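You operate a simulated robot arm through the tools that you are given. There is no shell and no other tool. Be economical: measure what you need, move in short steps, check, and stop when the job is done.

You run a simulated two-armed robot. Do the job below in one go: nothing can be reset, and whatever is moved stays where it is left.

## Task
Set up the drier from the white card and start its air.
Fine: entry slider, exit slider and exit heat knob as the card shows, then switch AIR on; leave the heat off.

The check looks at the end state, three seconds after you hand in, the way a careful person would. Anything else that was tipped, shoved, dropped, spilled or broken makes it a failure.

## Robot
Two 7-joint arms with two-finger parallel grippers on one trunk, hanging from a carriage that runs on a gantry, over the field with the corners [-1203, 661], [-1203, -1639], [77, -1640], [77, 660] (x, y) and turns from -6.248 to 5.76 rad about z. Base frame: it is fixed where the carriage stands at the start and does not move with it; the origin is on the floor, on the carriage's upright axis, x ahead of it, y to its left, z up; the surface under the hand at the start is at about z = 820. Readings come in mm, rad, newtons and seconds.
The left shoulder is at the start at [40, 173, 1522], the right one opposite. With the tool pointing down near the work surface each hand reaches from about 100 to 600 mm from the robot's upright axis, wherever it stands, measured 20 degrees to its own side. Places, roughly: air selector of the drier [600, -1100, 1200]; entry heat knob [600, -200, 1100]; entry slider [600, -300, 1200]; exit heat knob [600, -800, 1100]; exit slider [600, -800, 1200]; heat selector of the drier [600, -1300, 1200]; white card on the tunnel [600, -600, 1300]. Payload 3.43 kg a hand.
The TCP of each hand is the grasp point between the finger pads, 30 mm short of the fingertips. In the tool frame z runs along the fingers and y along their closing line. The gripper opens to 94 mm. The fingers are 28 mm wide and 10 mm thick; the gripper's body (50 by 96 mm) begins 55 mm behind the TCP.
Orientation is told as [roll, pitch, yaw] about the base's x, y, z axes, in that order, counted from this pose: with the fingers straight down and closing along the base's y, the tool's x points along the base's -x, its y along +y and its z along -z.

## Interface
- The arms move only by the tool servo_tool. It takes "left_moves", "right_moves" or both (then of equal length, played together; a hand with none holds still); each is a list of rows, each an object (a shift or turn left out is 0, a gripper value left out holds the last) with "travel": the shift along the tool's x, y, z in m, a list of three; "rotation": the turn, a rotation vector about the tool's x, y, z in rad, a list of three. In form: [{"travel": [x, y, z], "rotation": [wx, wy, wz]}, ...]. A call has 1 to 12 rows; each row shifts and turns the commanded pose from where the row before left it, along the tool's axes as they then stand. "left_fingers" and "right_fingers" are, for a hand that has rows, the opening, from 0 (shut) to 1 (fully open), set as the call begins (left out, the last holds). Rows are played at 5 a second. More than 50 mm and 0.15 rad between two rows, or a gripper value outside its range, and nothing of the call is played. Where a pose cannot be reached the arm comes as near as it can. A force on the tool above 40 N (or 10 N above the force at the start of the call, whichever is more), or a blocked arm, ends the call early, and 0.2 s more pass. The fingers move at their own pace (about 72 mm/s each) and stop on an object; they squeeze with about 34 N. The grip force told is the motor's: it shows also when the fingers shut on nothing. Time passes only in rows, and 0.2 s behind the last, so rows that do not move let the fingers close. The reply holds the time, the measured pose of the TCP, the force on the tool along the base axes, the opening and the grip force, in the units named above and with some noise, with the torque about the TCP (base axes, N m) and any sound that the robot's microphone picked up.
- Cameras (640 x 400 px; columns grow to the right, rows downward): "scene" is now at [218.9, -55.7, 1817.3]; the picture's right is [-0.68, -0.73, 0.00], its down [-0.52, 0.49, -0.70] and it looks along [0.51, -0.47, -0.72] (base axes); focal length 267 px, centre (320, 200). "left" rides on the left gripper at [76, -14, -103] in its tool frame; the picture's right is [0.18, 0.98, 0.00], its down [-0.75, 0.14, -0.64] and it looks along [-0.63, 0.12, 0.77] (tool axes); focal length 243 px, centre (320, 200). "right" rides on the right gripper at [76, 14, -103] in its tool frame; the picture's right is [-0.18, 0.98, 0.00], its down [-0.75, -0.14, -0.64] and it looks along [-0.63, -0.12, 0.77] (tool axes); focal length 243 px, centre (320, 200). There is no depth. A picture from a camera that has moved, and an enlarged one, comes with that camera's place and axes in the base frame and with its lens.
- snapshot(camera): a new picture of that camera. The clock stands still meanwhile.
- lift_body(by): slides the trunk up (or, below 0, down) by that many mm; the arms and the scene camera ride with it, the base frame stays. It gives what a move gives, with no picture.
- steer(legs): drives the robot by 1 to 6 legs, each [ahead, left, turn to the left] in mm, mm and rad, along the robot's own axes; the way and the turn of a leg run together, so that a leg with both is an arc; at most 1500 mm and 3.142 rad a leg. The arms and the cameras ride along, it lands a little off, and it stops where it bumps. It keeps to its track: a leg is cut to what the track allows. It gives what a move gives.
- head_to(pan, tilt): turns the head with the scene camera to pan (to the left, within 1.501 rad either way) and tilt (down, from -0.506 to 1.204), counted from straight ahead of the robot. It gives what a move gives.
- inspect(camera, box): a new picture of the part [left, top, right, bottom] of that camera's present view, enlarged. The clock stands still meanwhile.
- sign_off(): hands the job in; it is judged then, once.

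Work in short steps. Places have to be worked out from the pictures, the camera data and where the tool is seen: move nearer, look again, correct. Check each grasp and each placing, and mend what went wrong. You have 120 turns and 108 pictures in all, those below and enlarged ones among them. Open the grippers and draw the arms clear of the work before you hand the job in, unless the task says otherwise; then end with one line.

The tools are called by a JSON object that holds its "method" and its "body". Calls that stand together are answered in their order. servo_tool: Moves the arms, as the interface text tells. Its arguments: {"type":"object","properties":{"left_moves":{"type":"array"},"left_fingers":{"type":"number"},"right_moves":{"type":"array"},"right_fingers":{"type":"number"}},"required":[]} The other tools are called the same way: lift_body (by) slides the trunk up or down; steer (legs) drives the base; head_to (pan, tilt) turns the head that bears the scene camera; snapshot (camera) takes a picture; inspect (camera, box) takes an enlarged picture of a part of a camera's view; sign_off () hands the job in.

At the start:

```text
time: 0.0
left_position: [461.5, -28.8, 1412.8]
left_tool_rot: [0.0, 0.0, 0.001]
left_wrist_force: [0.4, 0.9, 0.0]
left_torque: [-0.01, 0.01, 0.01]
left_opening: 94.1
left_grasp_force: 0.1
right_position: [445.3, -487.2, 1458.2]
right_tool_rot: [0.001, -0.001, 0.0]
right_wrist_force: [0.4, 0.0, -1.0]
right_torque: [0.01, -0.02, 0.01]
right_opening: 94.0
right_grasp_force: 0.0
trunk travel left (down, up): [-675.0, 106.0]
robot x, y, heading: [-0.1, -1.2, -0.003]
head pan, tilt: [-0.752, 0.801]
```

scene: 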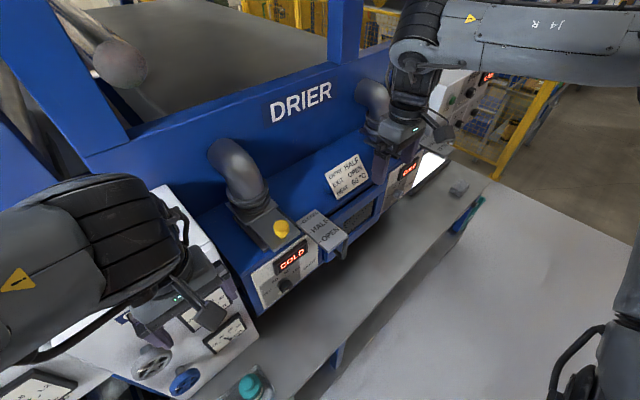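
right: 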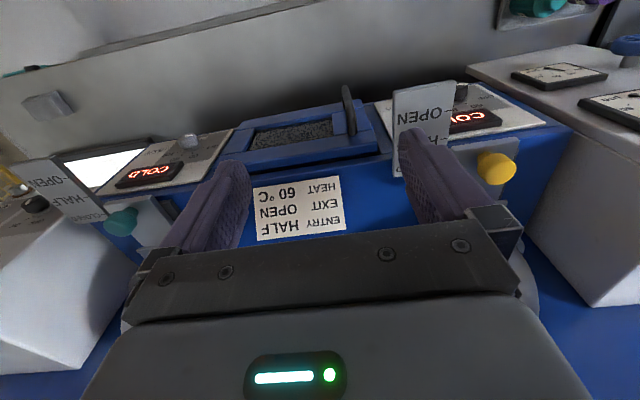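
left: 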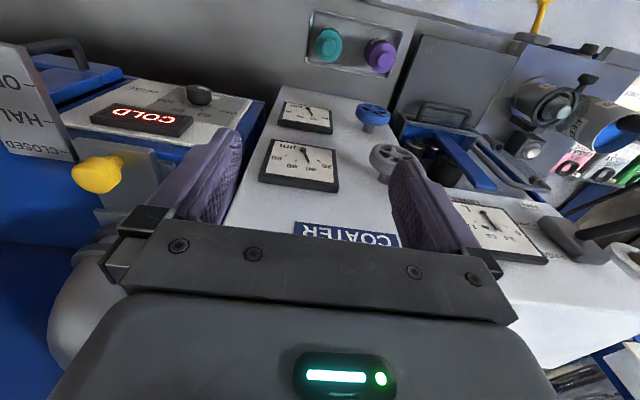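

The card seems to read ENTRY HALF, EXIT OPEN, HEAT 60 °C. I enlarge the right hand's view to confirm and see the controls.

{"method": "inspect", "body": {"camera": "right", "box": [0, 60, 360, 285]}}

{"method": "inspect", "body": {"camera": "scene", "box": [190, 130, 430, 300]}}

{"method": "inspect", "body": {"camera": "left", "box": [0, 30, 260, 220]}}

```text
1.78 times, centred on (180, 172) of right
camera zoom: at [369.7, -473.9, 1560.7], right [0.18, 0.98, 0.0], down [0.75, -0.14, 0.64], along [0.63, -0.12, -0.77], focal length 431 px, centre (569, 249)
```

zoom: 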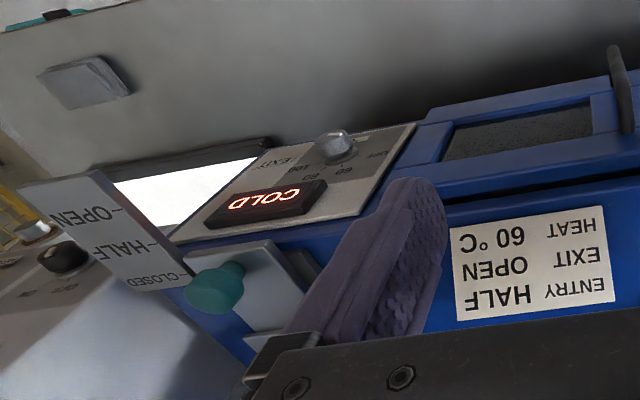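

```text
2.35 times, centred on (310, 215) of scene
camera zoom: at [218.9, -55.7, 1817.3], right [-0.68, -0.73, 0.0], down [-0.52, 0.49, -0.7], along [0.51, -0.47, -0.72], focal length 628 px, centre (344, 165)
```

zoom: 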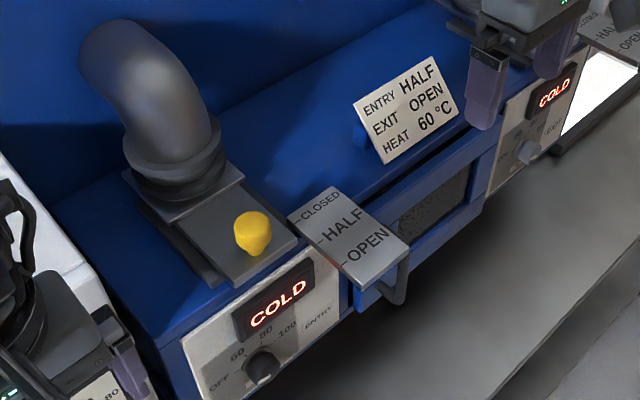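

```text
2.11 times, centred on (130, 125) of left
camera zoom: at [387.0, -43.4, 1515.9], right [-0.18, 0.98, 0.0], down [0.75, 0.14, 0.64], along [0.63, 0.12, -0.77], focal length 511 px, centre (720, 358)
```

zoom: 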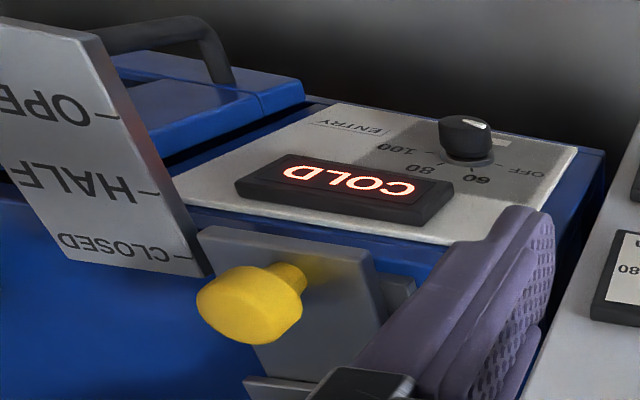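

Both sliders look to stand at CLOSED; triangulating puts the yellow knob near [583, -260, 1290]. I drive 70 mm ahead to bring it well in reach; the hands are at 1400+ above everything seen ahead.

{"method": "steer", "body": {"legs": [[70, 0, 0]]}}

{"method": "head_to", "body": {"pan": -0.55, "tilt": 0.9}}

{"method": "snapshot", "body": {"camera": "scene"}}

{"method": "snapshot", "body": {"camera": "right"}}

```text
time: 1.0
left_position: [532.3, -28.9, 1414.0]
left_tool_rot: [-0.001, -0.001, 0.0]
left_wrist_force: [-0.3, -0.3, 1.0]
left_torque: [-0.02, 0.01, 0.04]
left_opening: 93.7
left_grasp_force: 0.1
right_position: [515.9, -487.7, 1459.3]
right_tool_rot: [0.0, -0.001, -0.002]
right_wrist_force: [-0.9, 0.1, -0.1]
right_torque: [0.01, 0.01, 0.0]
right_opening: 93.9
right_grasp_force: 0.1
trunk travel left (down, up): [-675.0, 106.0]
robot x, y, heading: [70.7, 1.6, 0.0]
head pan, tilt: [-0.752, 0.801]
```

```text
time: 1.7
left_position: [532.1, -28.4, 1414.3]
left_tool_rot: [-0.001, 0.0, 0.002]
left_wrist_force: [-0.4, -1.1, -0.3]
left_torque: [0.0, -0.04, 0.02]
left_opening: 93.9
left_grasp_force: 0.1
right_position: [514.7, -488.2, 1457.3]
right_tool_rot: [0.001, 0.001, -0.001]
right_wrist_force: [-0.3, 0.1, -0.4]
right_torque: [-0.03, 0.01, -0.03]
right_opening: 94.0
right_grasp_force: 0.0
trunk travel left (down, up): [-675.0, 106.0]
robot x, y, heading: [68.4, -1.8, -0.001]
head pan, tilt: [-0.55, 0.901]
```

```text
101 pictures are left
camera scene: at [294.0, -40.4, 1809.6], right [-0.52, -0.85, 0.0], down [-0.67, 0.41, -0.62], along [0.53, -0.33, -0.78], focal length 267 px, centre (320, 200)
```

scene: 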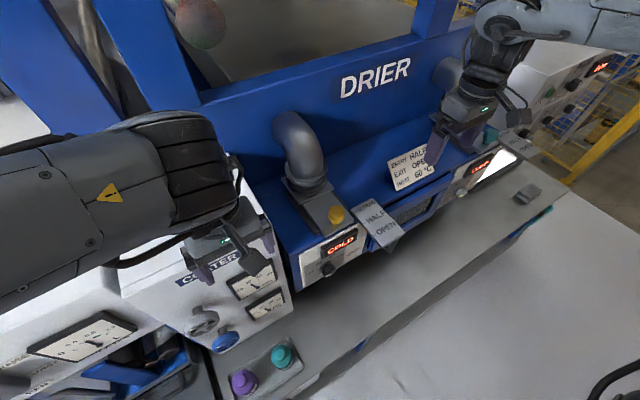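

```text
100 pictures are left
camera right: at [439.0, -474.2, 1560.6], right [0.19, 0.98, 0.0], down [0.75, -0.14, 0.64], along [0.63, -0.12, -0.77], focal length 243 px, centre (320, 200)
```

right: 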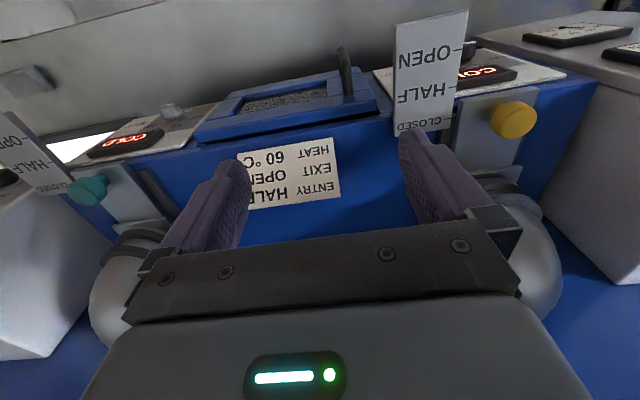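

I enlarge both views of the entry slider to triangulate the knob and the scale ticks.

{"method": "inspect", "body": {"camera": "scene", "box": [290, 180, 410, 280]}}

{"method": "inspect", "body": {"camera": "right", "box": [380, 0, 570, 150]}}

{"method": "inspect", "body": {"camera": "left", "box": [0, 0, 240, 200]}}

```text
4.00 times, centred on (350, 230) of scene
camera zoom: at [294.0, -40.4, 1809.6], right [-0.52, -0.85, 0.0], down [-0.67, 0.41, -0.62], along [0.53, -0.33, -0.78], focal length 1067 px, centre (200, 80)
```

zoom: 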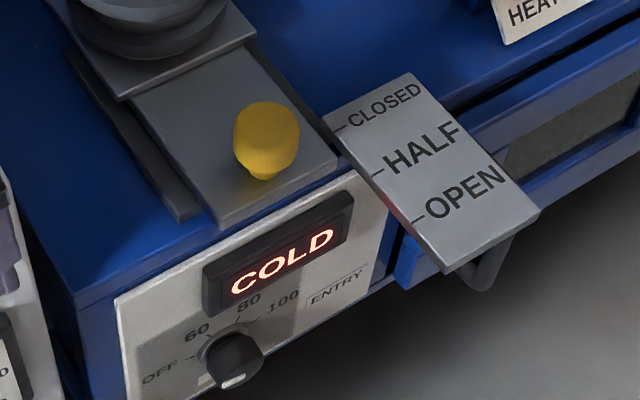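

```text
2.67 times, centred on (475, 75) of right
camera zoom: at [439.0, -474.2, 1560.6], right [0.19, 0.98, 0.0], down [0.75, -0.14, 0.64], along [0.63, -0.12, -0.77], focal length 647 px, centre (-93, 533)
```

zoom: 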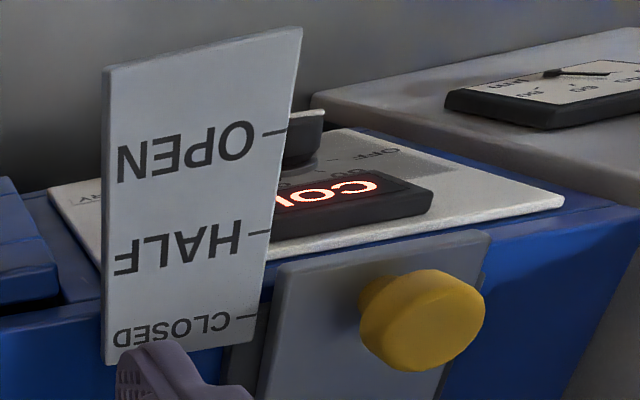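

```text
2.00 times, centred on (120, 100) of left
camera zoom: at [456.6, -43.8, 1515.9], right [-0.18, 0.98, 0.0], down [0.75, 0.14, 0.64], along [0.63, 0.12, -0.77], focal length 485 px, centre (720, 400)
```

zoom: 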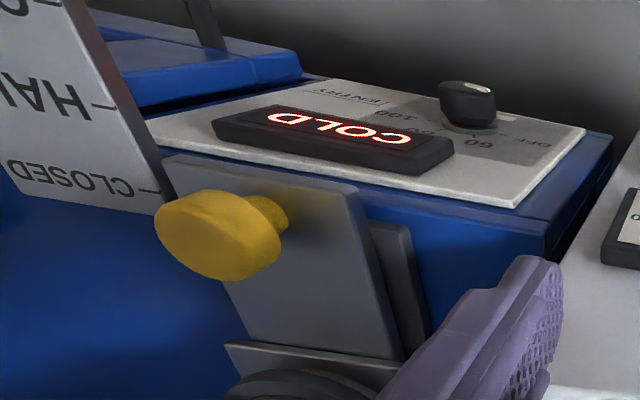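

The scale is level at z≈1250 with ticks at x≈592/552/512 (40 mm steps), and the knob sits near [587, -268]. I bring the right hand over the knob, staying high.

{"method": "servo_tool", "body": {"right_moves": [{"travel": [-0.0145, 0.044, 0]}, {"travel": [-0.0145, 0.044, 0]}, {"travel": [-0.0145, 0.044, 0]}, {"travel": [-0.0145, 0.044, 0]}, {"travel": [-0.0145, 0.044, 0]}, {"travel": [0, 0, 0.04]}, {"travel": [0, 0, 0.04]}], "right_fingers": 1}}

{"method": "snapshot", "body": {"camera": "right"}}

{"method": "inspect", "body": {"camera": "scene", "box": [240, 100, 440, 260]}}

```text
time: 3.3
left_position: [531.3, -28.6, 1413.5]
left_tool_rot: [-0.001, -0.001, 0.0]
left_wrist_force: [0.3, 0.2, 0.6]
left_torque: [0.01, -0.05, -0.02]
left_opening: 93.9
left_grasp_force: 0.0
right_position: [589.0, -268.5, 1379.2]
right_tool_rot: [0.001, -0.003, -0.001]
right_wrist_force: [0.3, -0.2, 0.5]
right_torque: [0.01, -0.02, 0.03]
right_opening: 93.9
right_grasp_force: 0.1
trunk travel left (down, up): [-675.0, 106.0]
robot x, y, heading: [71.5, 0.5, 0.001]
head pan, tilt: [-0.55, 0.901]
```

```text
96 pictures are left
camera right: at [512.3, -254.0, 1481.8], right [0.19, 0.98, 0.0], down [0.75, -0.14, 0.64], along [0.63, -0.12, -0.77], focal length 243 px, centre (320, 200)
```

right: 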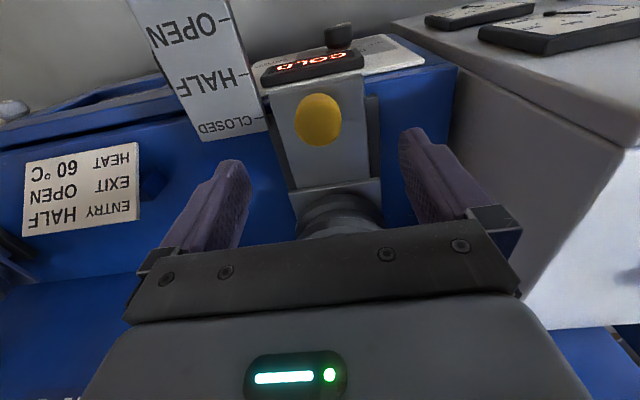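

```text
2.50 times, centred on (340, 180) of scene
camera zoom: at [294.0, -40.3, 1809.6], right [-0.52, -0.85, 0.0], down [-0.67, 0.41, -0.62], along [0.53, -0.33, -0.78], focal length 667 px, centre (270, 250)
```

zoom: 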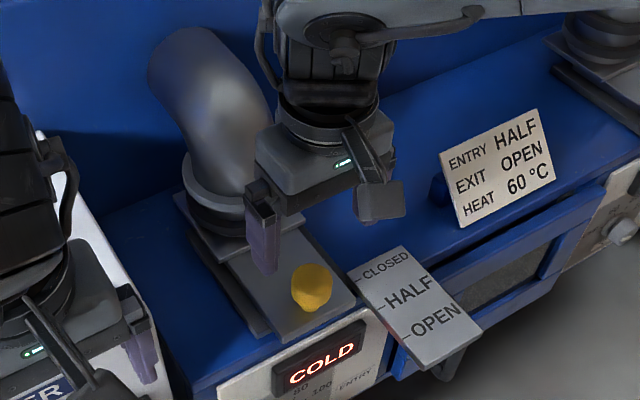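

The knob lies on the fingers' midline (x≈586, y≈-270). I go down 80 mm and look.

{"method": "servo_tool", "body": {"right_moves": [{"travel": [0.002, 0, 0.04]}, {"travel": [0, -0.001, 0.04]}]}}

{"method": "snapshot", "body": {"camera": "right"}}

{"method": "inspect", "body": {"camera": "scene", "box": [270, 130, 430, 260]}}

{"method": "snapshot", "body": {"camera": "left"}}

```text
time: 3.9
left_position: [532.2, -28.4, 1412.7]
left_tool_rot: [-0.001, 0.0, -0.001]
left_wrist_force: [0.2, -0.9, 0.1]
left_torque: [0.01, -0.04, 0.0]
left_opening: 93.7
left_grasp_force: 0.0
right_position: [586.5, -268.4, 1298.2]
right_tool_rot: [0.001, 0.0, 0.001]
right_wrist_force: [-0.4, 0.2, 0.1]
right_torque: [0.03, 0.02, 0.0]
right_opening: 93.8
right_grasp_force: 0.1
trunk travel left (down, up): [-675.0, 106.0]
robot x, y, heading: [72.6, -0.8, 0.001]
head pan, tilt: [-0.55, 0.901]
```

```text
94 pictures are left
camera right: at [509.7, -254.4, 1401.3], right [0.18, 0.98, 0.0], down [0.75, -0.14, 0.64], along [0.63, -0.12, -0.77], focal length 243 px, centre (320, 200)
```

right: 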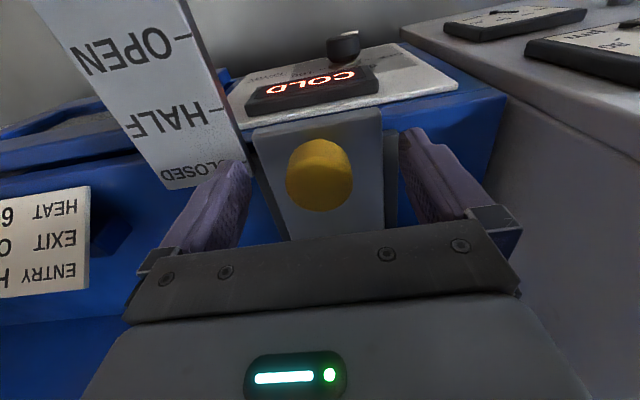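

```text
3.08 times, centred on (350, 195) of scene
camera zoom: at [294.0, -40.3, 1809.6], right [-0.52, -0.85, 0.0], down [-0.67, 0.41, -0.62], along [0.53, -0.32, -0.78], focal length 821 px, centre (228, 215)
```

zoom: 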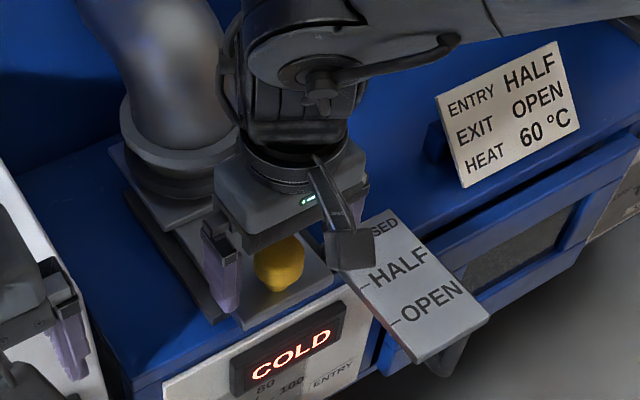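

```text
92 pictures are left
camera left: at [456.6, -43.7, 1515.9], right [-0.18, 0.98, 0.0], down [0.75, 0.14, 0.64], along [0.63, 0.12, -0.77], focal length 243 px, centre (320, 200)
```

left: 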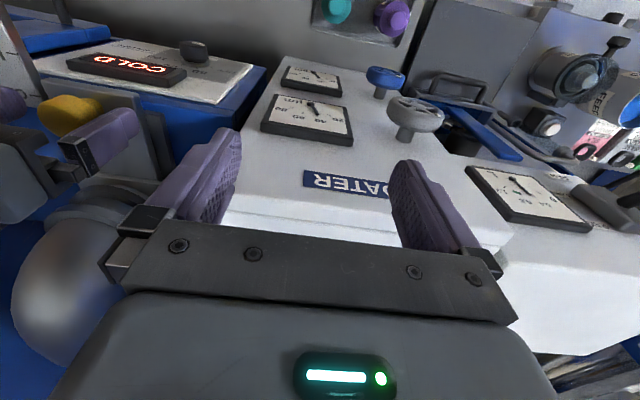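

The knob's top is at about z 1281 and the fingertips at 1268; I go down 10 mm more and close on the head.

{"method": "servo_tool", "body": {"right_moves": [{"travel": [0.0, 0, 0.01]}, {"travel": [0, 0, 0]}]}}

{"method": "servo_tool", "body": {"right_moves": [{"travel": [0, 0, 0]}, {"travel": [0, 0, 0]}, {"travel": [0, 0, 0]}, {"travel": [0, 0, 0]}], "right_fingers": 0.3}}

{"method": "snapshot", "body": {"camera": "right"}}

```text
time: 4.5
left_position: [532.6, -28.2, 1412.7]
left_tool_rot: [0.0, -0.001, 0.0]
left_wrist_force: [0.4, 0.7, 0.4]
left_torque: [0.0, 0.02, -0.02]
left_opening: 94.0
left_grasp_force: 0.0
right_position: [585.9, -268.5, 1288.9]
right_tool_rot: [0.001, 0.0, -0.001]
right_wrist_force: [0.0, 0.0, -0.4]
right_torque: [0.0, -0.01, 0.0]
right_opening: 93.8
right_grasp_force: 0.0
trunk travel left (down, up): [-675.0, 106.0]
robot x, y, heading: [69.1, 3.7, -0.006]
head pan, tilt: [-0.55, 0.901]
```

```text
time: 5.5
left_position: [532.0, -29.2, 1413.7]
left_tool_rot: [-0.003, 0.001, -0.003]
left_wrist_force: [-0.8, -0.7, -0.6]
left_torque: [0.01, -0.01, -0.02]
left_opening: 94.0
left_grasp_force: 0.1
right_position: [587.3, -270.9, 1288.3]
right_tool_rot: [-0.001, -0.001, -0.004]
right_wrist_force: [1.7, -6.8, -2.8]
right_torque: [0.05, -0.21, -0.29]
right_opening: 39.9
right_grasp_force: 45.3
trunk travel left (down, up): [-675.0, 106.0]
robot x, y, heading: [75.0, -0.6, -0.004]
head pan, tilt: [-0.55, 0.901]
```

```text
91 pictures are left
camera right: at [509.8, -255.7, 1391.4], right [0.19, 0.98, 0.0], down [0.75, -0.14, 0.64], along [0.63, -0.12, -0.77], focal length 243 px, centre (320, 200)
```

right: 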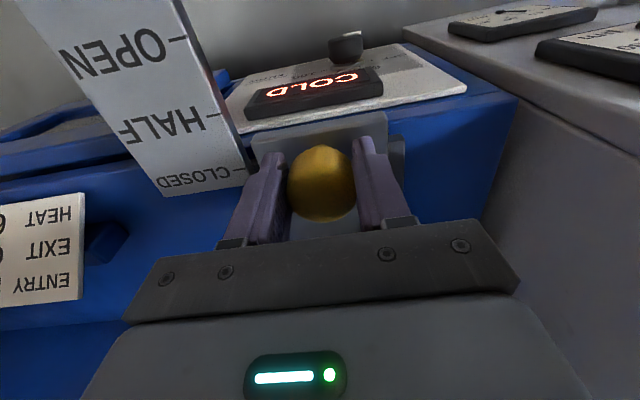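

The knob is gripped (40 mm). I pull it 40 mm towards the robot in small steps.

{"method": "servo_tool", "body": {"right_moves": [{"travel": [0.01, 0, 0]}, {"travel": [0.01, 0, 0]}, {"travel": [0.01, 0, 0]}, {"travel": [0.01, 0, 0]}, {"travel": [0, 0, 0]}]}}

{"method": "snapshot", "body": {"camera": "right"}}

{"method": "inspect", "body": {"camera": "scene", "box": [270, 130, 430, 260]}}

```text
time: 6.7
left_position: [532.1, -29.8, 1413.3]
left_tool_rot: [-0.002, 0.001, -0.001]
left_wrist_force: [1.1, 0.4, -0.1]
left_torque: [0.01, -0.01, 0.01]
left_opening: 94.1
left_grasp_force: 0.2
right_position: [546.5, -269.3, 1290.1]
right_tool_rot: [-0.002, 0.0, -0.001]
right_wrist_force: [-1.4, -9.9, 8.2]
right_torque: [-0.07, 0.86, -0.01]
right_opening: 39.7
right_grasp_force: 44.8
trunk travel left (down, up): [-675.0, 106.0]
robot x, y, heading: [71.0, -3.4, 0.005]
head pan, tilt: [-0.55, 0.901]
```

```text
90 pictures are left
camera right: at [470.1, -255.9, 1391.4], right [0.19, 0.98, 0.0], down [0.75, -0.14, 0.64], along [0.63, -0.12, -0.77], focal length 243 px, centre (320, 200)
```

right: 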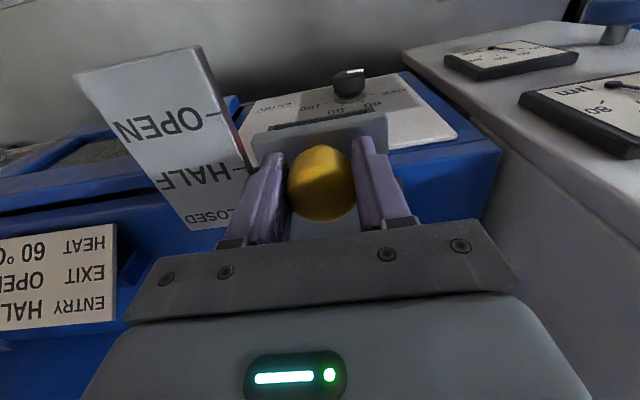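

```text
3.08 times, centred on (350, 195) of scene
camera zoom: at [294.1, -41.0, 1809.8], right [-0.52, -0.85, 0.0], down [-0.67, 0.41, -0.62], along [0.53, -0.33, -0.78], focal length 821 px, centre (228, 215)
```

zoom: 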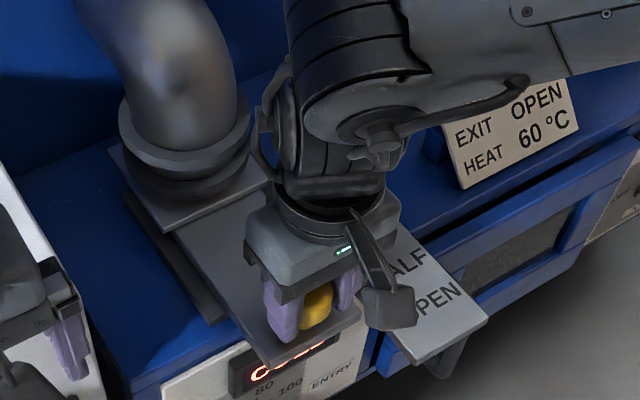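

It moved 40 mm. I open and rise to see where the knob stands against the ticks.

{"method": "servo_tool", "body": {"right_moves": [{"travel": [0, 0, 0]}, {"travel": [0, 0, 0]}, {"travel": [0, 0, 0]}, {"travel": [0, 0, -0.04]}, {"travel": [0, 0, -0.05]}, {"travel": [0, 0, -0.05]}, {"travel": [0.03, 0, -0.02]}], "right_fingers": 1}}

{"method": "snapshot", "body": {"camera": "right"}}

{"method": "inspect", "body": {"camera": "scene", "box": [270, 160, 430, 290]}}

{"method": "inspect", "body": {"camera": "left", "box": [0, 0, 240, 200]}}

```text
time: 8.3
left_position: [532.1, -29.4, 1412.4]
left_tool_rot: [0.0, -0.001, 0.001]
left_wrist_force: [0.7, 0.1, 0.6]
left_torque: [-0.02, 0.05, -0.02]
left_opening: 94.1
left_grasp_force: 0.0
right_position: [516.4, -268.1, 1448.1]
right_tool_rot: [0.002, 0.0, 0.0]
right_wrist_force: [-0.3, -0.5, -0.7]
right_torque: [-0.03, -0.02, -0.01]
right_opening: 94.4
right_grasp_force: 0.0
trunk travel left (down, up): [-675.0, 106.0]
robot x, y, heading: [70.4, 1.2, 0.001]
head pan, tilt: [-0.55, 0.901]
```

```text
88 pictures are left
camera right: at [440.0, -254.9, 1550.5], right [0.18, 0.98, 0.0], down [0.75, -0.14, 0.64], along [0.63, -0.12, -0.77], focal length 243 px, centre (320, 200)
```

right: 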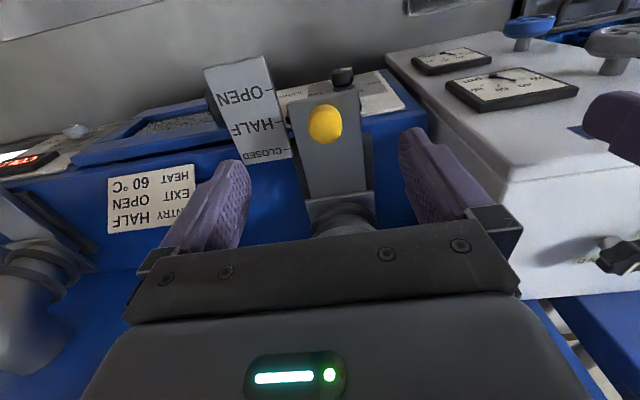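

```text
3.08 times, centred on (350, 225) of scene
camera zoom: at [294.0, -40.4, 1809.5], right [-0.52, -0.85, 0.0], down [-0.67, 0.41, -0.62], along [0.53, -0.32, -0.78], focal length 821 px, centre (228, 123)
```

zoom: 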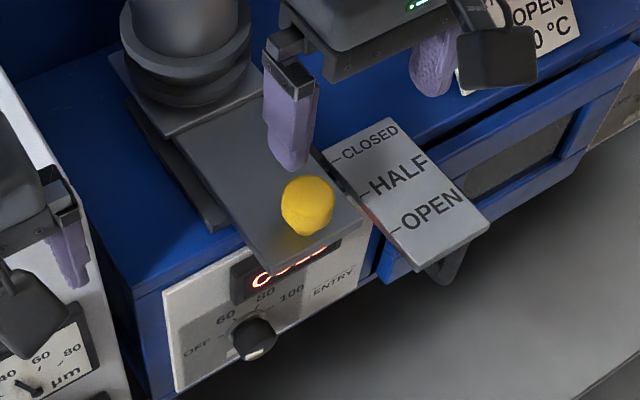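

```text
2.00 times, centred on (120, 100) of left
camera zoom: at [456.6, -43.8, 1515.8], right [-0.18, 0.98, 0.0], down [0.75, 0.14, 0.64], along [0.63, 0.12, -0.77], focal length 485 px, centre (720, 400)
```

zoom: 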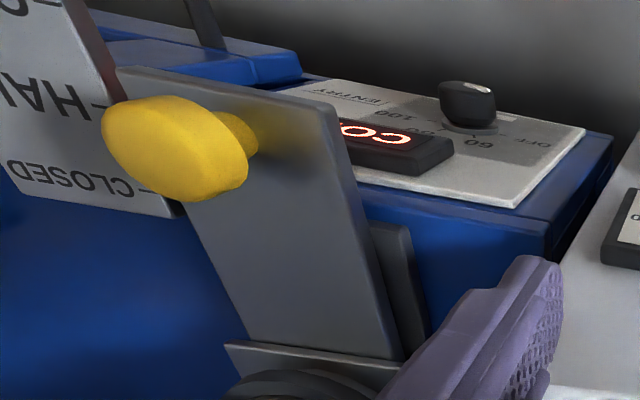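

Knob at x≈552 against the HALF tick at ≈550: good. I now drive 530 mm to the right to the exit side, hands staying high.

{"method": "steer", "body": {"legs": [[0, -530, 0]]}}

{"method": "snapshot", "body": {"camera": "right"}}

{"method": "snapshot", "body": {"camera": "scene"}}

```text
time: 11.4
left_position: [532.6, -561.3, 1413.9]
left_tool_rot: [0.0, 0.001, 0.002]
left_wrist_force: [0.0, 0.2, -0.3]
left_torque: [-0.04, -0.03, 0.02]
left_opening: 94.2
left_grasp_force: 0.0
right_position: [516.5, -801.1, 1448.3]
right_tool_rot: [-0.001, -0.001, 0.001]
right_wrist_force: [0.2, 0.9, 0.0]
right_torque: [-0.03, 0.0, 0.01]
right_opening: 93.8
right_grasp_force: 0.0
trunk travel left (down, up): [-675.0, 106.0]
robot x, y, heading: [75.3, -531.7, -0.003]
head pan, tilt: [-0.55, 0.901]
```

```text
85 pictures are left
camera right: at [441.1, -787.8, 1550.1], right [0.18, 0.98, 0.0], down [0.75, -0.14, 0.64], along [0.63, -0.12, -0.77], focal length 243 px, centre (320, 200)
```

right: 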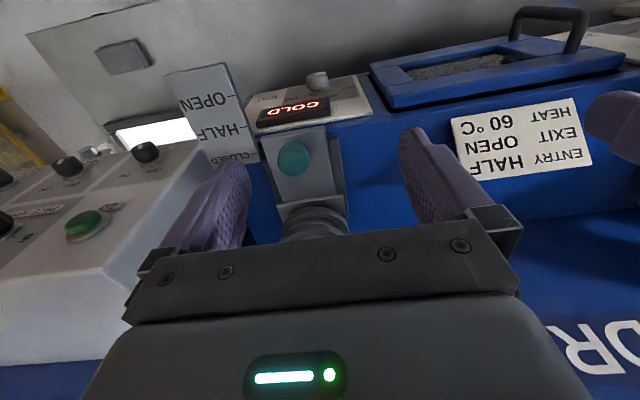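

```text
84 pictures are left
camera scene: at [294.4, -573.7, 1809.6], right [-0.52, -0.85, 0.0], down [-0.67, 0.41, -0.62], along [0.53, -0.32, -0.78], focal length 267 px, centre (320, 200)
```

scene: 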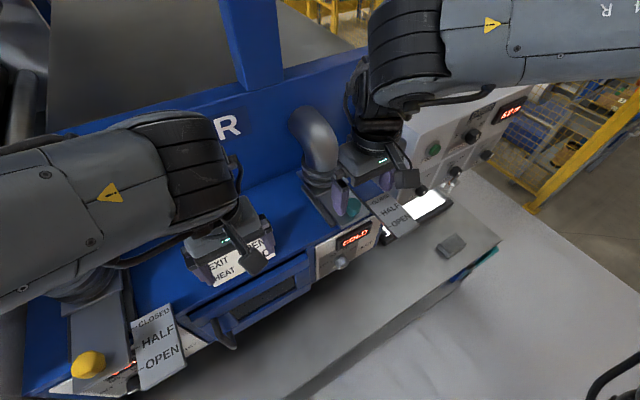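

Same geometry here: teal knob at about [589, -851], ticks 587 (CLOSED) to 512 (OPEN). I move over it, down to 1300, and look.

{"method": "servo_tool", "body": {"right_moves": [{"travel": [-0.036, -0.025, 0]}, {"travel": [-0.036, -0.026, 0]}, {"travel": [0, 0, 0.05]}, {"travel": [0, 0, 0.05]}, {"travel": [0, 0, 0.045]}]}}

{"method": "snapshot", "body": {"camera": "right"}}

{"method": "inspect", "body": {"camera": "scene", "box": [290, 130, 450, 260]}}

```text
time: 12.6
left_position: [532.3, -562.4, 1413.4]
left_tool_rot: [0.0, -0.001, 0.002]
left_wrist_force: [0.1, -0.4, 0.3]
left_torque: [0.01, -0.03, 0.01]
left_opening: 94.1
left_grasp_force: 0.2
right_position: [588.9, -852.6, 1303.0]
right_tool_rot: [0.0, -0.002, 0.002]
right_wrist_force: [0.2, -0.1, 0.6]
right_torque: [0.01, 0.0, 0.01]
right_opening: 94.0
right_grasp_force: 0.0
trunk travel left (down, up): [-675.0, 106.0]
robot x, y, heading: [71.5, -532.9, -0.001]
head pan, tilt: [-0.55, 0.901]
```

```text
83 pictures are left
camera right: at [513.3, -839.3, 1404.7], right [0.18, 0.98, 0.0], down [0.75, -0.14, 0.64], along [0.63, -0.12, -0.77], focal length 243 px, centre (320, 200)
```

right: 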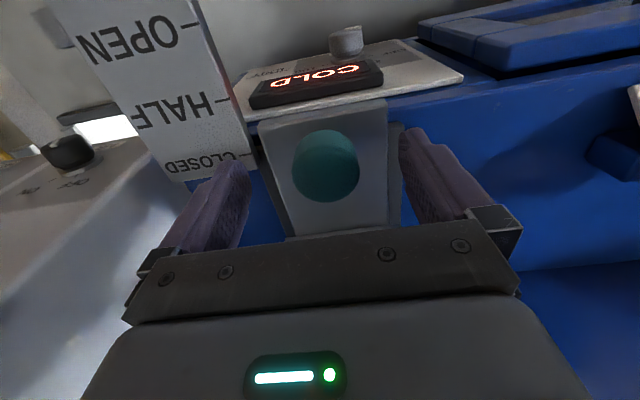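

```text
3.08 times, centred on (370, 195) of scene
camera zoom: at [294.4, -573.7, 1809.6], right [-0.52, -0.85, 0.0], down [-0.67, 0.41, -0.62], along [0.53, -0.32, -0.78], focal length 821 px, centre (166, 215)
```

zoom: 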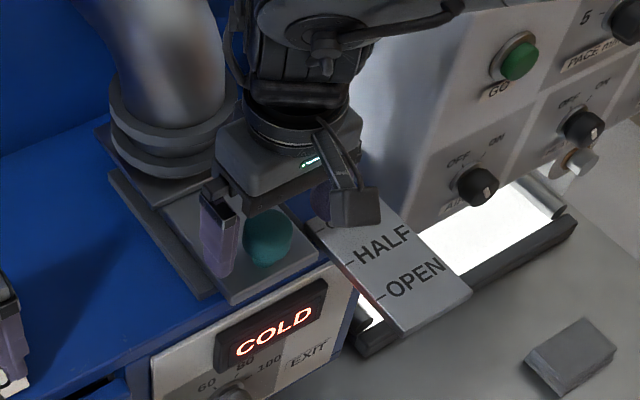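

Aligned as before. Down 14 mm and close on the head.

{"method": "servo_tool", "body": {"right_moves": [{"travel": [0.0, 0, 0.014]}, {"travel": [0, 0, 0]}]}}

{"method": "servo_tool", "body": {"right_moves": [{"travel": [0, 0, 0]}, {"travel": [0, 0, 0]}, {"travel": [0, 0, 0]}, {"travel": [0, 0, 0]}], "right_fingers": 0.3}}

```text
time: 13.2
left_position: [532.8, -561.7, 1413.1]
left_tool_rot: [-0.001, -0.001, 0.003]
left_wrist_force: [0.0, 0.5, -0.6]
left_torque: [0.01, 0.02, -0.01]
left_opening: 93.9
left_grasp_force: 0.0
right_position: [589.7, -853.9, 1288.4]
right_tool_rot: [0.0, -0.002, 0.003]
right_wrist_force: [0.3, -0.9, -0.3]
right_torque: [0.02, 0.02, 0.01]
right_opening: 94.3
right_grasp_force: 0.1
trunk travel left (down, up): [-675.0, 106.0]
robot x, y, heading: [72.9, -533.4, 0.003]
head pan, tilt: [-0.55, 0.901]
```

```text
time: 14.2
left_position: [532.5, -559.8, 1413.3]
left_tool_rot: [0.003, 0.001, 0.003]
left_wrist_force: [0.1, 0.2, 0.2]
left_torque: [-0.01, 0.0, 0.03]
left_opening: 93.8
left_grasp_force: 0.0
right_position: [588.7, -849.5, 1287.7]
right_tool_rot: [0.004, 0.0, 0.006]
right_wrist_force: [-2.0, 14.7, 2.6]
right_torque: [0.28, 0.11, 0.38]
right_opening: 39.3
right_grasp_force: 45.0
trunk travel left (down, up): [-675.0, 106.0]
robot x, y, heading: [71.8, -533.9, 0.006]
head pan, tilt: [-0.55, 0.901]
```

Gripped; the 15 N along y says the knob is about 3 mm left, so I ease that way and pull 80 mm.

{"method": "servo_tool", "body": {"right_moves": [{"travel": [0, 0.003, 0]}, {"travel": [0.01, 0, 0]}, {"travel": [0.01, 0, 0]}, {"travel": [0.01, 0, 0]}, {"travel": [0.01, 0, 0]}, {"travel": [0.01, 0, 0]}, {"travel": [0.01, 0, 0]}, {"travel": [0.01, 0, 0]}, {"travel": [0.01, 0, 0]}, {"travel": [0, 0, 0]}]}}

{"method": "snapshot", "body": {"camera": "right"}}

```text
time: 16.4
left_position: [532.1, -561.2, 1413.5]
left_tool_rot: [0.0, 0.0, 0.002]
left_wrist_force: [0.4, 0.3, 0.3]
left_torque: [-0.02, 0.01, 0.0]
left_opening: 94.0
left_grasp_force: 0.1
right_position: [509.9, -849.3, 1289.0]
right_tool_rot: [0.001, 0.0, 0.002]
right_wrist_force: [-0.5, 2.8, 8.4]
right_torque: [0.04, -0.41, 0.06]
right_opening: 39.3
right_grasp_force: 44.9
trunk travel left (down, up): [-675.0, 106.0]
robot x, y, heading: [68.6, -535.6, 0.003]
head pan, tilt: [-0.55, 0.901]
```

```text
81 pictures are left
camera right: at [433.4, -836.3, 1391.0], right [0.18, 0.98, 0.0], down [0.75, -0.14, 0.64], along [0.63, -0.12, -0.77], focal length 243 px, centre (320, 200)
```

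right: 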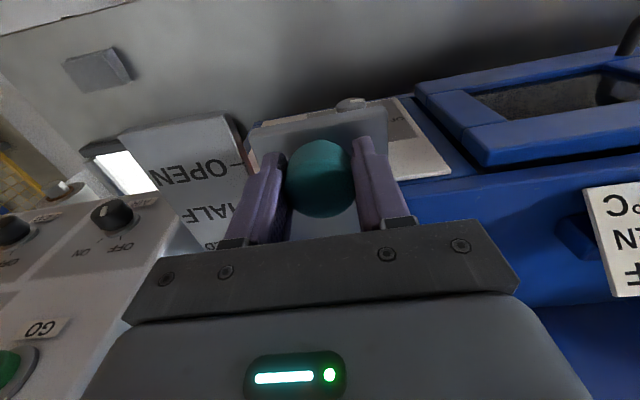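

It travelled 79 mm. I open, rise and check against the OPEN tick.

{"method": "servo_tool", "body": {"right_moves": [{"travel": [0, 0, 0]}, {"travel": [0, 0, 0]}, {"travel": [0, 0, 0]}, {"travel": [0, 0, -0.04]}, {"travel": [0, 0, -0.05]}, {"travel": [0, 0, -0.05]}, {"travel": [0.04, 0, -0.02]}, {"travel": [0.04, 0, 0]}], "right_fingers": 1}}

{"method": "snapshot", "body": {"camera": "right"}}

{"method": "inspect", "body": {"camera": "scene", "box": [290, 170, 450, 300]}}

```text
time: 18.2
left_position: [532.3, -562.2, 1413.3]
left_tool_rot: [-0.002, 0.0, 0.002]
left_wrist_force: [0.1, -0.2, -0.1]
left_torque: [0.01, -0.02, 0.0]
left_opening: 93.9
left_grasp_force: 0.1
right_position: [430.9, -849.6, 1448.9]
right_tool_rot: [0.0, 0.0, 0.0]
right_wrist_force: [-0.6, -0.2, -0.4]
right_torque: [0.03, 0.0, 0.0]
right_opening: 93.8
right_grasp_force: 0.0
trunk travel left (down, up): [-675.0, 106.0]
robot x, y, heading: [70.1, -531.5, 0.005]
head pan, tilt: [-0.55, 0.901]
```

```text
80 pictures are left
camera right: at [352.8, -836.0, 1551.4], right [0.18, 0.98, 0.0], down [0.75, -0.14, 0.64], along [0.63, -0.12, -0.77], focal length 243 px, centre (320, 200)
```

right: 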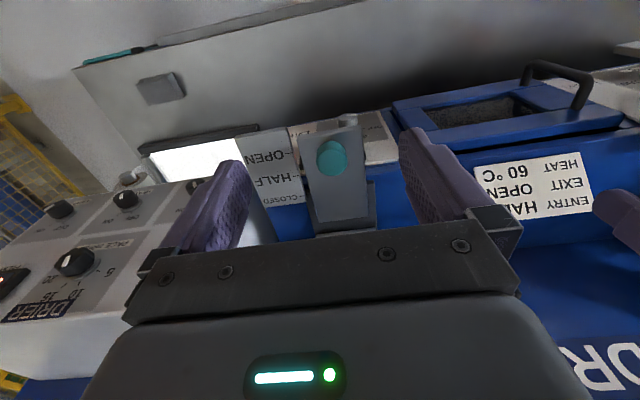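

```text
3.08 times, centred on (370, 235) of scene
camera zoom: at [294.4, -573.7, 1809.6], right [-0.52, -0.85, 0.0], down [-0.67, 0.41, -0.62], along [0.53, -0.32, -0.78], focal length 821 px, centre (166, 92)
```

zoom: 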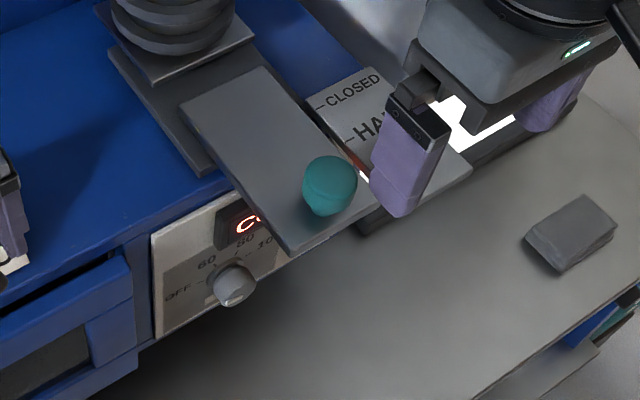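

The OPEN tick (≈508) and the knob (≈511) agree. Next the exit heat knob; I enlarge views to find its place, its tilt and its pointer.

{"method": "head_to", "body": {"pan": -0.55, "tilt": 0.8}}

{"method": "inspect", "body": {"camera": "scene", "box": [310, 210, 410, 285]}}

{"method": "inspect", "body": {"camera": "left", "box": [0, 0, 280, 220]}}

{"method": "inspect", "body": {"camera": "right", "box": [270, 60, 430, 180]}}

```text
time: 18.9
left_position: [531.9, -560.9, 1413.3]
left_tool_rot: [0.0, -0.001, 0.001]
left_wrist_force: [0.4, 0.4, 0.1]
left_torque: [-0.01, 0.01, -0.01]
left_opening: 93.8
left_grasp_force: 0.1
right_position: [429.2, -849.2, 1448.9]
right_tool_rot: [0.0, -0.002, 0.002]
right_wrist_force: [0.0, 0.2, 0.2]
right_torque: [0.01, -0.01, -0.01]
right_opening: 94.1
right_grasp_force: 0.1
trunk travel left (down, up): [-675.0, 106.0]
robot x, y, heading: [66.2, -534.7, 0.002]
head pan, tilt: [-0.55, 0.799]
```

```text
5.33 times, centred on (360, 248) of scene
camera zoom: at [298.8, -576.4, 1817.5], right [-0.52, -0.85, 0.0], down [-0.61, 0.37, -0.7], along [0.59, -0.36, -0.72], focal length 1422 px, centre (107, -53)
```

zoom: 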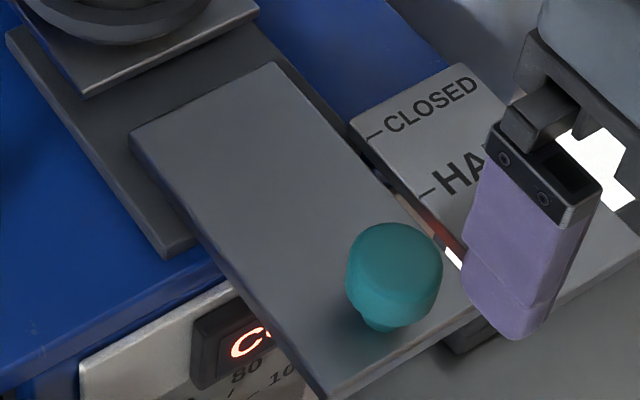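

```text
1.82 times, centred on (140, 110) of left
camera zoom: at [457.1, -576.7, 1515.9], right [-0.19, 0.98, 0.0], down [0.75, 0.14, 0.64], along [0.63, 0.12, -0.77], focal length 441 px, centre (647, 364)
```

zoom: 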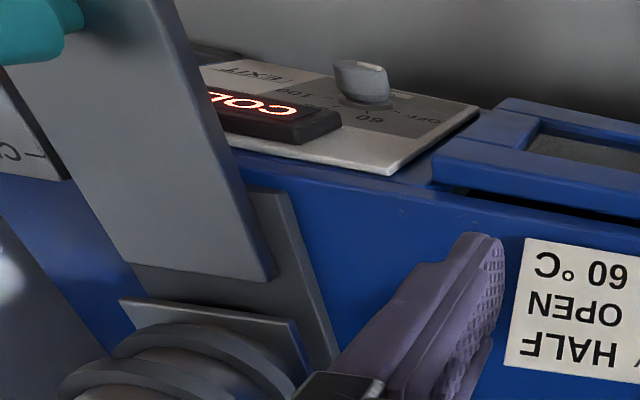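

```text
3.33 times, centred on (350, 120) of right
camera zoom: at [353.5, -836.1, 1551.2], right [0.18, 0.98, 0.0], down [0.75, -0.14, 0.64], along [0.63, -0.12, -0.77], focal length 809 px, centre (220, 467)
```

zoom: 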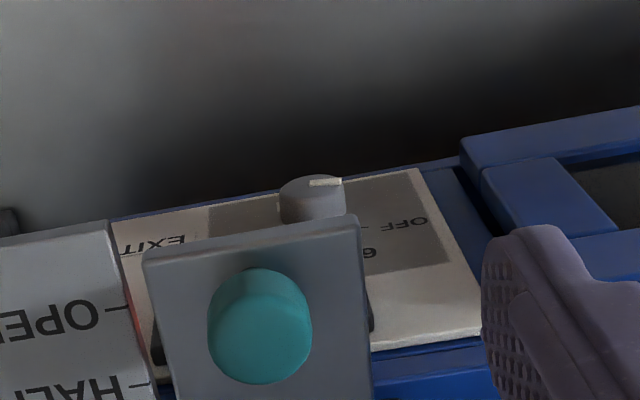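

The panel is nearly vertical (x≈590), the exit knob's face at about [562, -816, 1050], pointing left to OFF. I need a horizontal approach, so I back off 200 mm, lower the trunk 150 mm, and then swing the right hand to point ahead.

{"method": "steer", "body": {"legs": [[-200, 0, 0]]}}

{"method": "lift_body", "body": {"by": -150}}

{"method": "snapshot", "body": {"camera": "scene"}}

{"method": "snapshot", "body": {"camera": "right"}}

```text
time: 20.5
left_position: [330.5, -562.3, 1413.1]
left_tool_rot: [0.002, 0.001, 0.002]
left_wrist_force: [0.6, 0.5, -1.0]
left_torque: [0.0, -0.02, 0.01]
left_opening: 94.0
left_grasp_force: 0.0
right_position: [227.6, -850.7, 1448.8]
right_tool_rot: [0.001, -0.001, 0.003]
right_wrist_force: [0.8, -0.2, 0.3]
right_torque: [0.02, 0.02, -0.03]
right_opening: 94.0
right_grasp_force: 0.0
trunk travel left (down, up): [-675.0, 106.0]
robot x, y, heading: [-129.8, -531.1, -0.002]
head pan, tilt: [-0.55, 0.799]
```

```text
time: 22.3
left_position: [330.6, -562.1, 1264.2]
left_tool_rot: [-0.001, -0.002, 0.001]
left_wrist_force: [-0.3, 1.0, 0.0]
left_torque: [-0.02, -0.01, 0.05]
left_opening: 93.9
left_grasp_force: 0.0
right_position: [227.4, -850.6, 1299.4]
right_tool_rot: [0.0, -0.001, 0.001]
right_wrist_force: [0.6, 0.2, 0.1]
right_torque: [-0.02, 0.01, 0.01]
right_opening: 94.1
right_grasp_force: 0.1
trunk travel left (down, up): [-525.0, 256.0]
robot x, y, heading: [-128.3, -535.9, 0.007]
head pan, tilt: [-0.55, 0.799]
```

```text
75 pictures are left
camera scene: at [97.3, -576.9, 1667.6], right [-0.52, -0.85, 0.0], down [-0.61, 0.37, -0.7], along [0.59, -0.36, -0.72], focal length 267 px, centre (320, 200)
```

scene: 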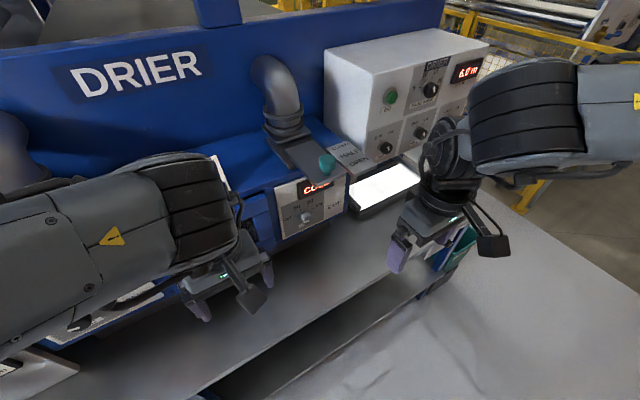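

```text
74 pictures are left
camera right: at [151.6, -836.7, 1401.3], right [0.18, 0.98, 0.0], down [0.75, -0.14, 0.64], along [0.63, -0.12, -0.77], focal length 243 px, centre (320, 200)
```

right: 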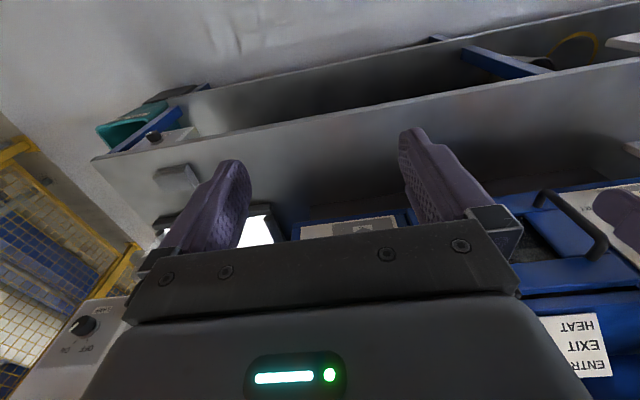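

Now the panel and console are in clear view from the head; I enlarge both.

{"method": "inspect", "body": {"camera": "scene", "box": [265, 145, 365, 240]}}

{"method": "inspect", "body": {"camera": "scene", "box": [320, 30, 500, 190]}}

```text
4.21 times, centred on (315, 192) of scene
camera zoom: at [97.3, -576.9, 1667.6], right [-0.52, -0.85, 0.0], down [-0.61, 0.37, -0.7], along [0.59, -0.36, -0.72], focal length 1123 px, centre (341, 232)
```

zoom: 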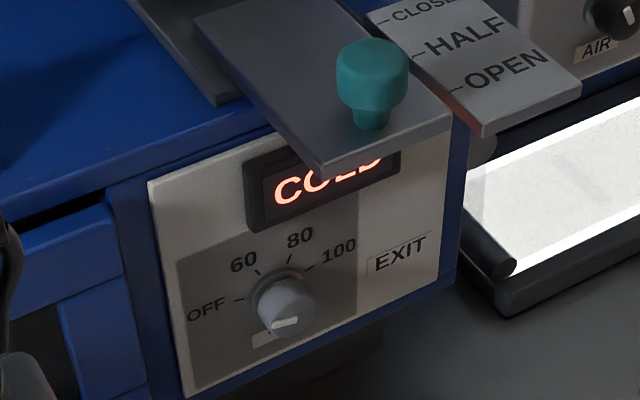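

```text
2.50 times, centred on (410, 110) of scene
camera zoom: at [97.3, -576.9, 1667.6], right [-0.52, -0.85, 0.0], down [-0.61, 0.37, -0.7], along [0.59, -0.36, -0.72], focal length 667 px, centre (95, 425)
```

zoom: 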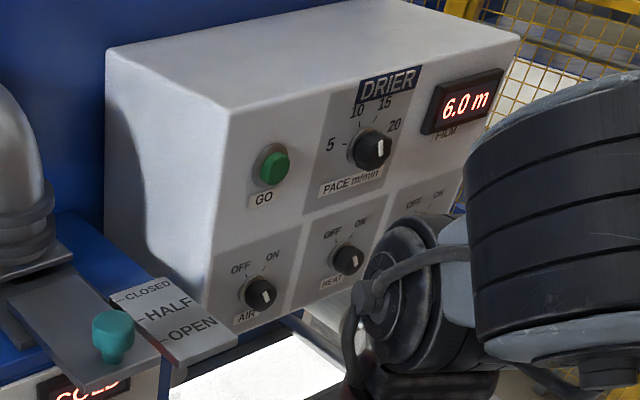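

The ticks are visible; OFF → 60 is roughly 40° clockwise. I bring the right hand forward 130 mm and start swinging the fingers to point ahead.

{"method": "servo_tool", "body": {"right_moves": [{"travel": [-0.045, 0.01, 0]}, {"travel": [-0.045, 0.01, 0]}, {"travel": [-0.04, 0.01, 0]}, {"rotation": [0, -0.145, 0]}, {"rotation": [0, -0.145, 0]}, {"rotation": [0, -0.145, 0]}, {"rotation": [0, -0.145, 0]}]}}

{"method": "snapshot", "body": {"camera": "scene"}}

```text
time: 23.9
left_position: [330.4, -562.4, 1263.3]
left_tool_rot: [0.0, 0.0, 0.003]
left_wrist_force: [-0.3, -0.5, 0.4]
left_torque: [0.01, 0.01, 0.03]
left_opening: 93.8
left_grasp_force: 0.1
right_position: [357.3, -820.0, 1299.4]
right_tool_rot: [0.0, -0.583, 0.0]
right_wrist_force: [1.1, -0.6, -0.2]
right_torque: [-0.01, 0.0, -0.01]
right_opening: 93.8
right_grasp_force: 0.1
trunk travel left (down, up): [-525.0, 256.0]
robot x, y, heading: [-127.4, -537.0, 0.0]
head pan, tilt: [-0.55, 0.799]
```

```text
71 pictures are left
camera scene: at [97.1, -576.8, 1667.5], right [-0.52, -0.85, 0.0], down [-0.61, 0.37, -0.7], along [0.59, -0.36, -0.72], focal length 267 px, centre (320, 200)
```

scene: 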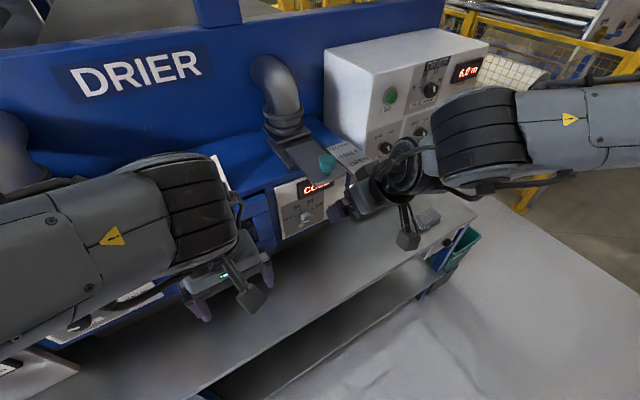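

Swing is going well. I finish the turn to horizontal and lower to about 1180, then look with the hand camera.

{"method": "servo_tool", "body": {"right_moves": [{"rotation": [0, -0.1411, 0]}, {"rotation": [0, -0.1411, 0]}, {"rotation": [0, -0.1411, 0]}, {"rotation": [0, -0.1411, 0]}, {"rotation": [0, -0.1411, 0]}, {"rotation": [0, -0.1411, 0]}, {"rotation": [0, -0.1411, 0]}, {"travel": [0.04, 0, 0]}, {"travel": [0.04, 0, 0]}, {"travel": [0.04, 0, 0]}]}}

{"method": "snapshot", "body": {"camera": "scene"}}

{"method": "snapshot", "body": {"camera": "right"}}

```text
time: 26.1
left_position: [331.4, -562.9, 1264.5]
left_tool_rot: [0.0, 0.001, 0.001]
left_wrist_force: [-0.4, -0.7, -0.7]
left_torque: [-0.02, 0.04, 0.0]
left_opening: 93.9
left_grasp_force: 0.1
right_position: [364.1, -822.3, 1255.6]
right_tool_rot: [-0.022, -1.472, 0.022]
right_wrist_force: [-0.8, 1.2, 0.4]
right_torque: [0.0, -0.01, 0.02]
right_opening: 94.2
right_grasp_force: 0.0
right hand out of reach, approached as far as the arm can: row 5, 6, 8
trunk travel left (down, up): [-525.0, 256.0]
robot x, y, heading: [-131.8, -531.5, 0.004]
head pan, tilt: [-0.55, 0.799]
```

```text
70 pictures are left
camera scene: at [97.2, -576.7, 1667.5], right [-0.52, -0.85, 0.0], down [-0.61, 0.37, -0.7], along [0.59, -0.36, -0.72], focal length 267 px, centre (320, 200)
```

scene: 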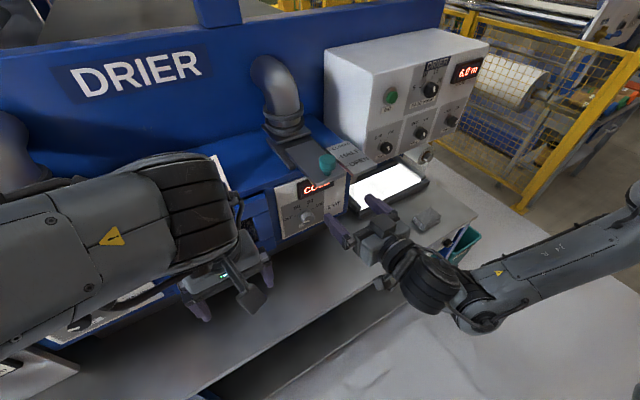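

```text
69 pictures are left
camera right: at [255.1, -809.5, 1189.8], right [0.02, 0.98, 0.18], down [-0.56, -0.14, 0.81], along [0.83, -0.12, 0.55], focal length 243 px, centre (320, 200)
```

right: 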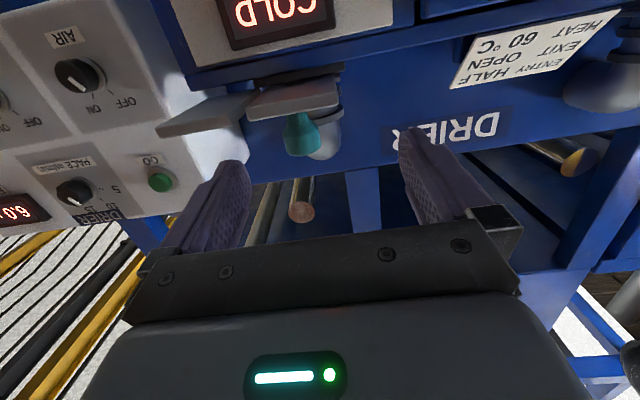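

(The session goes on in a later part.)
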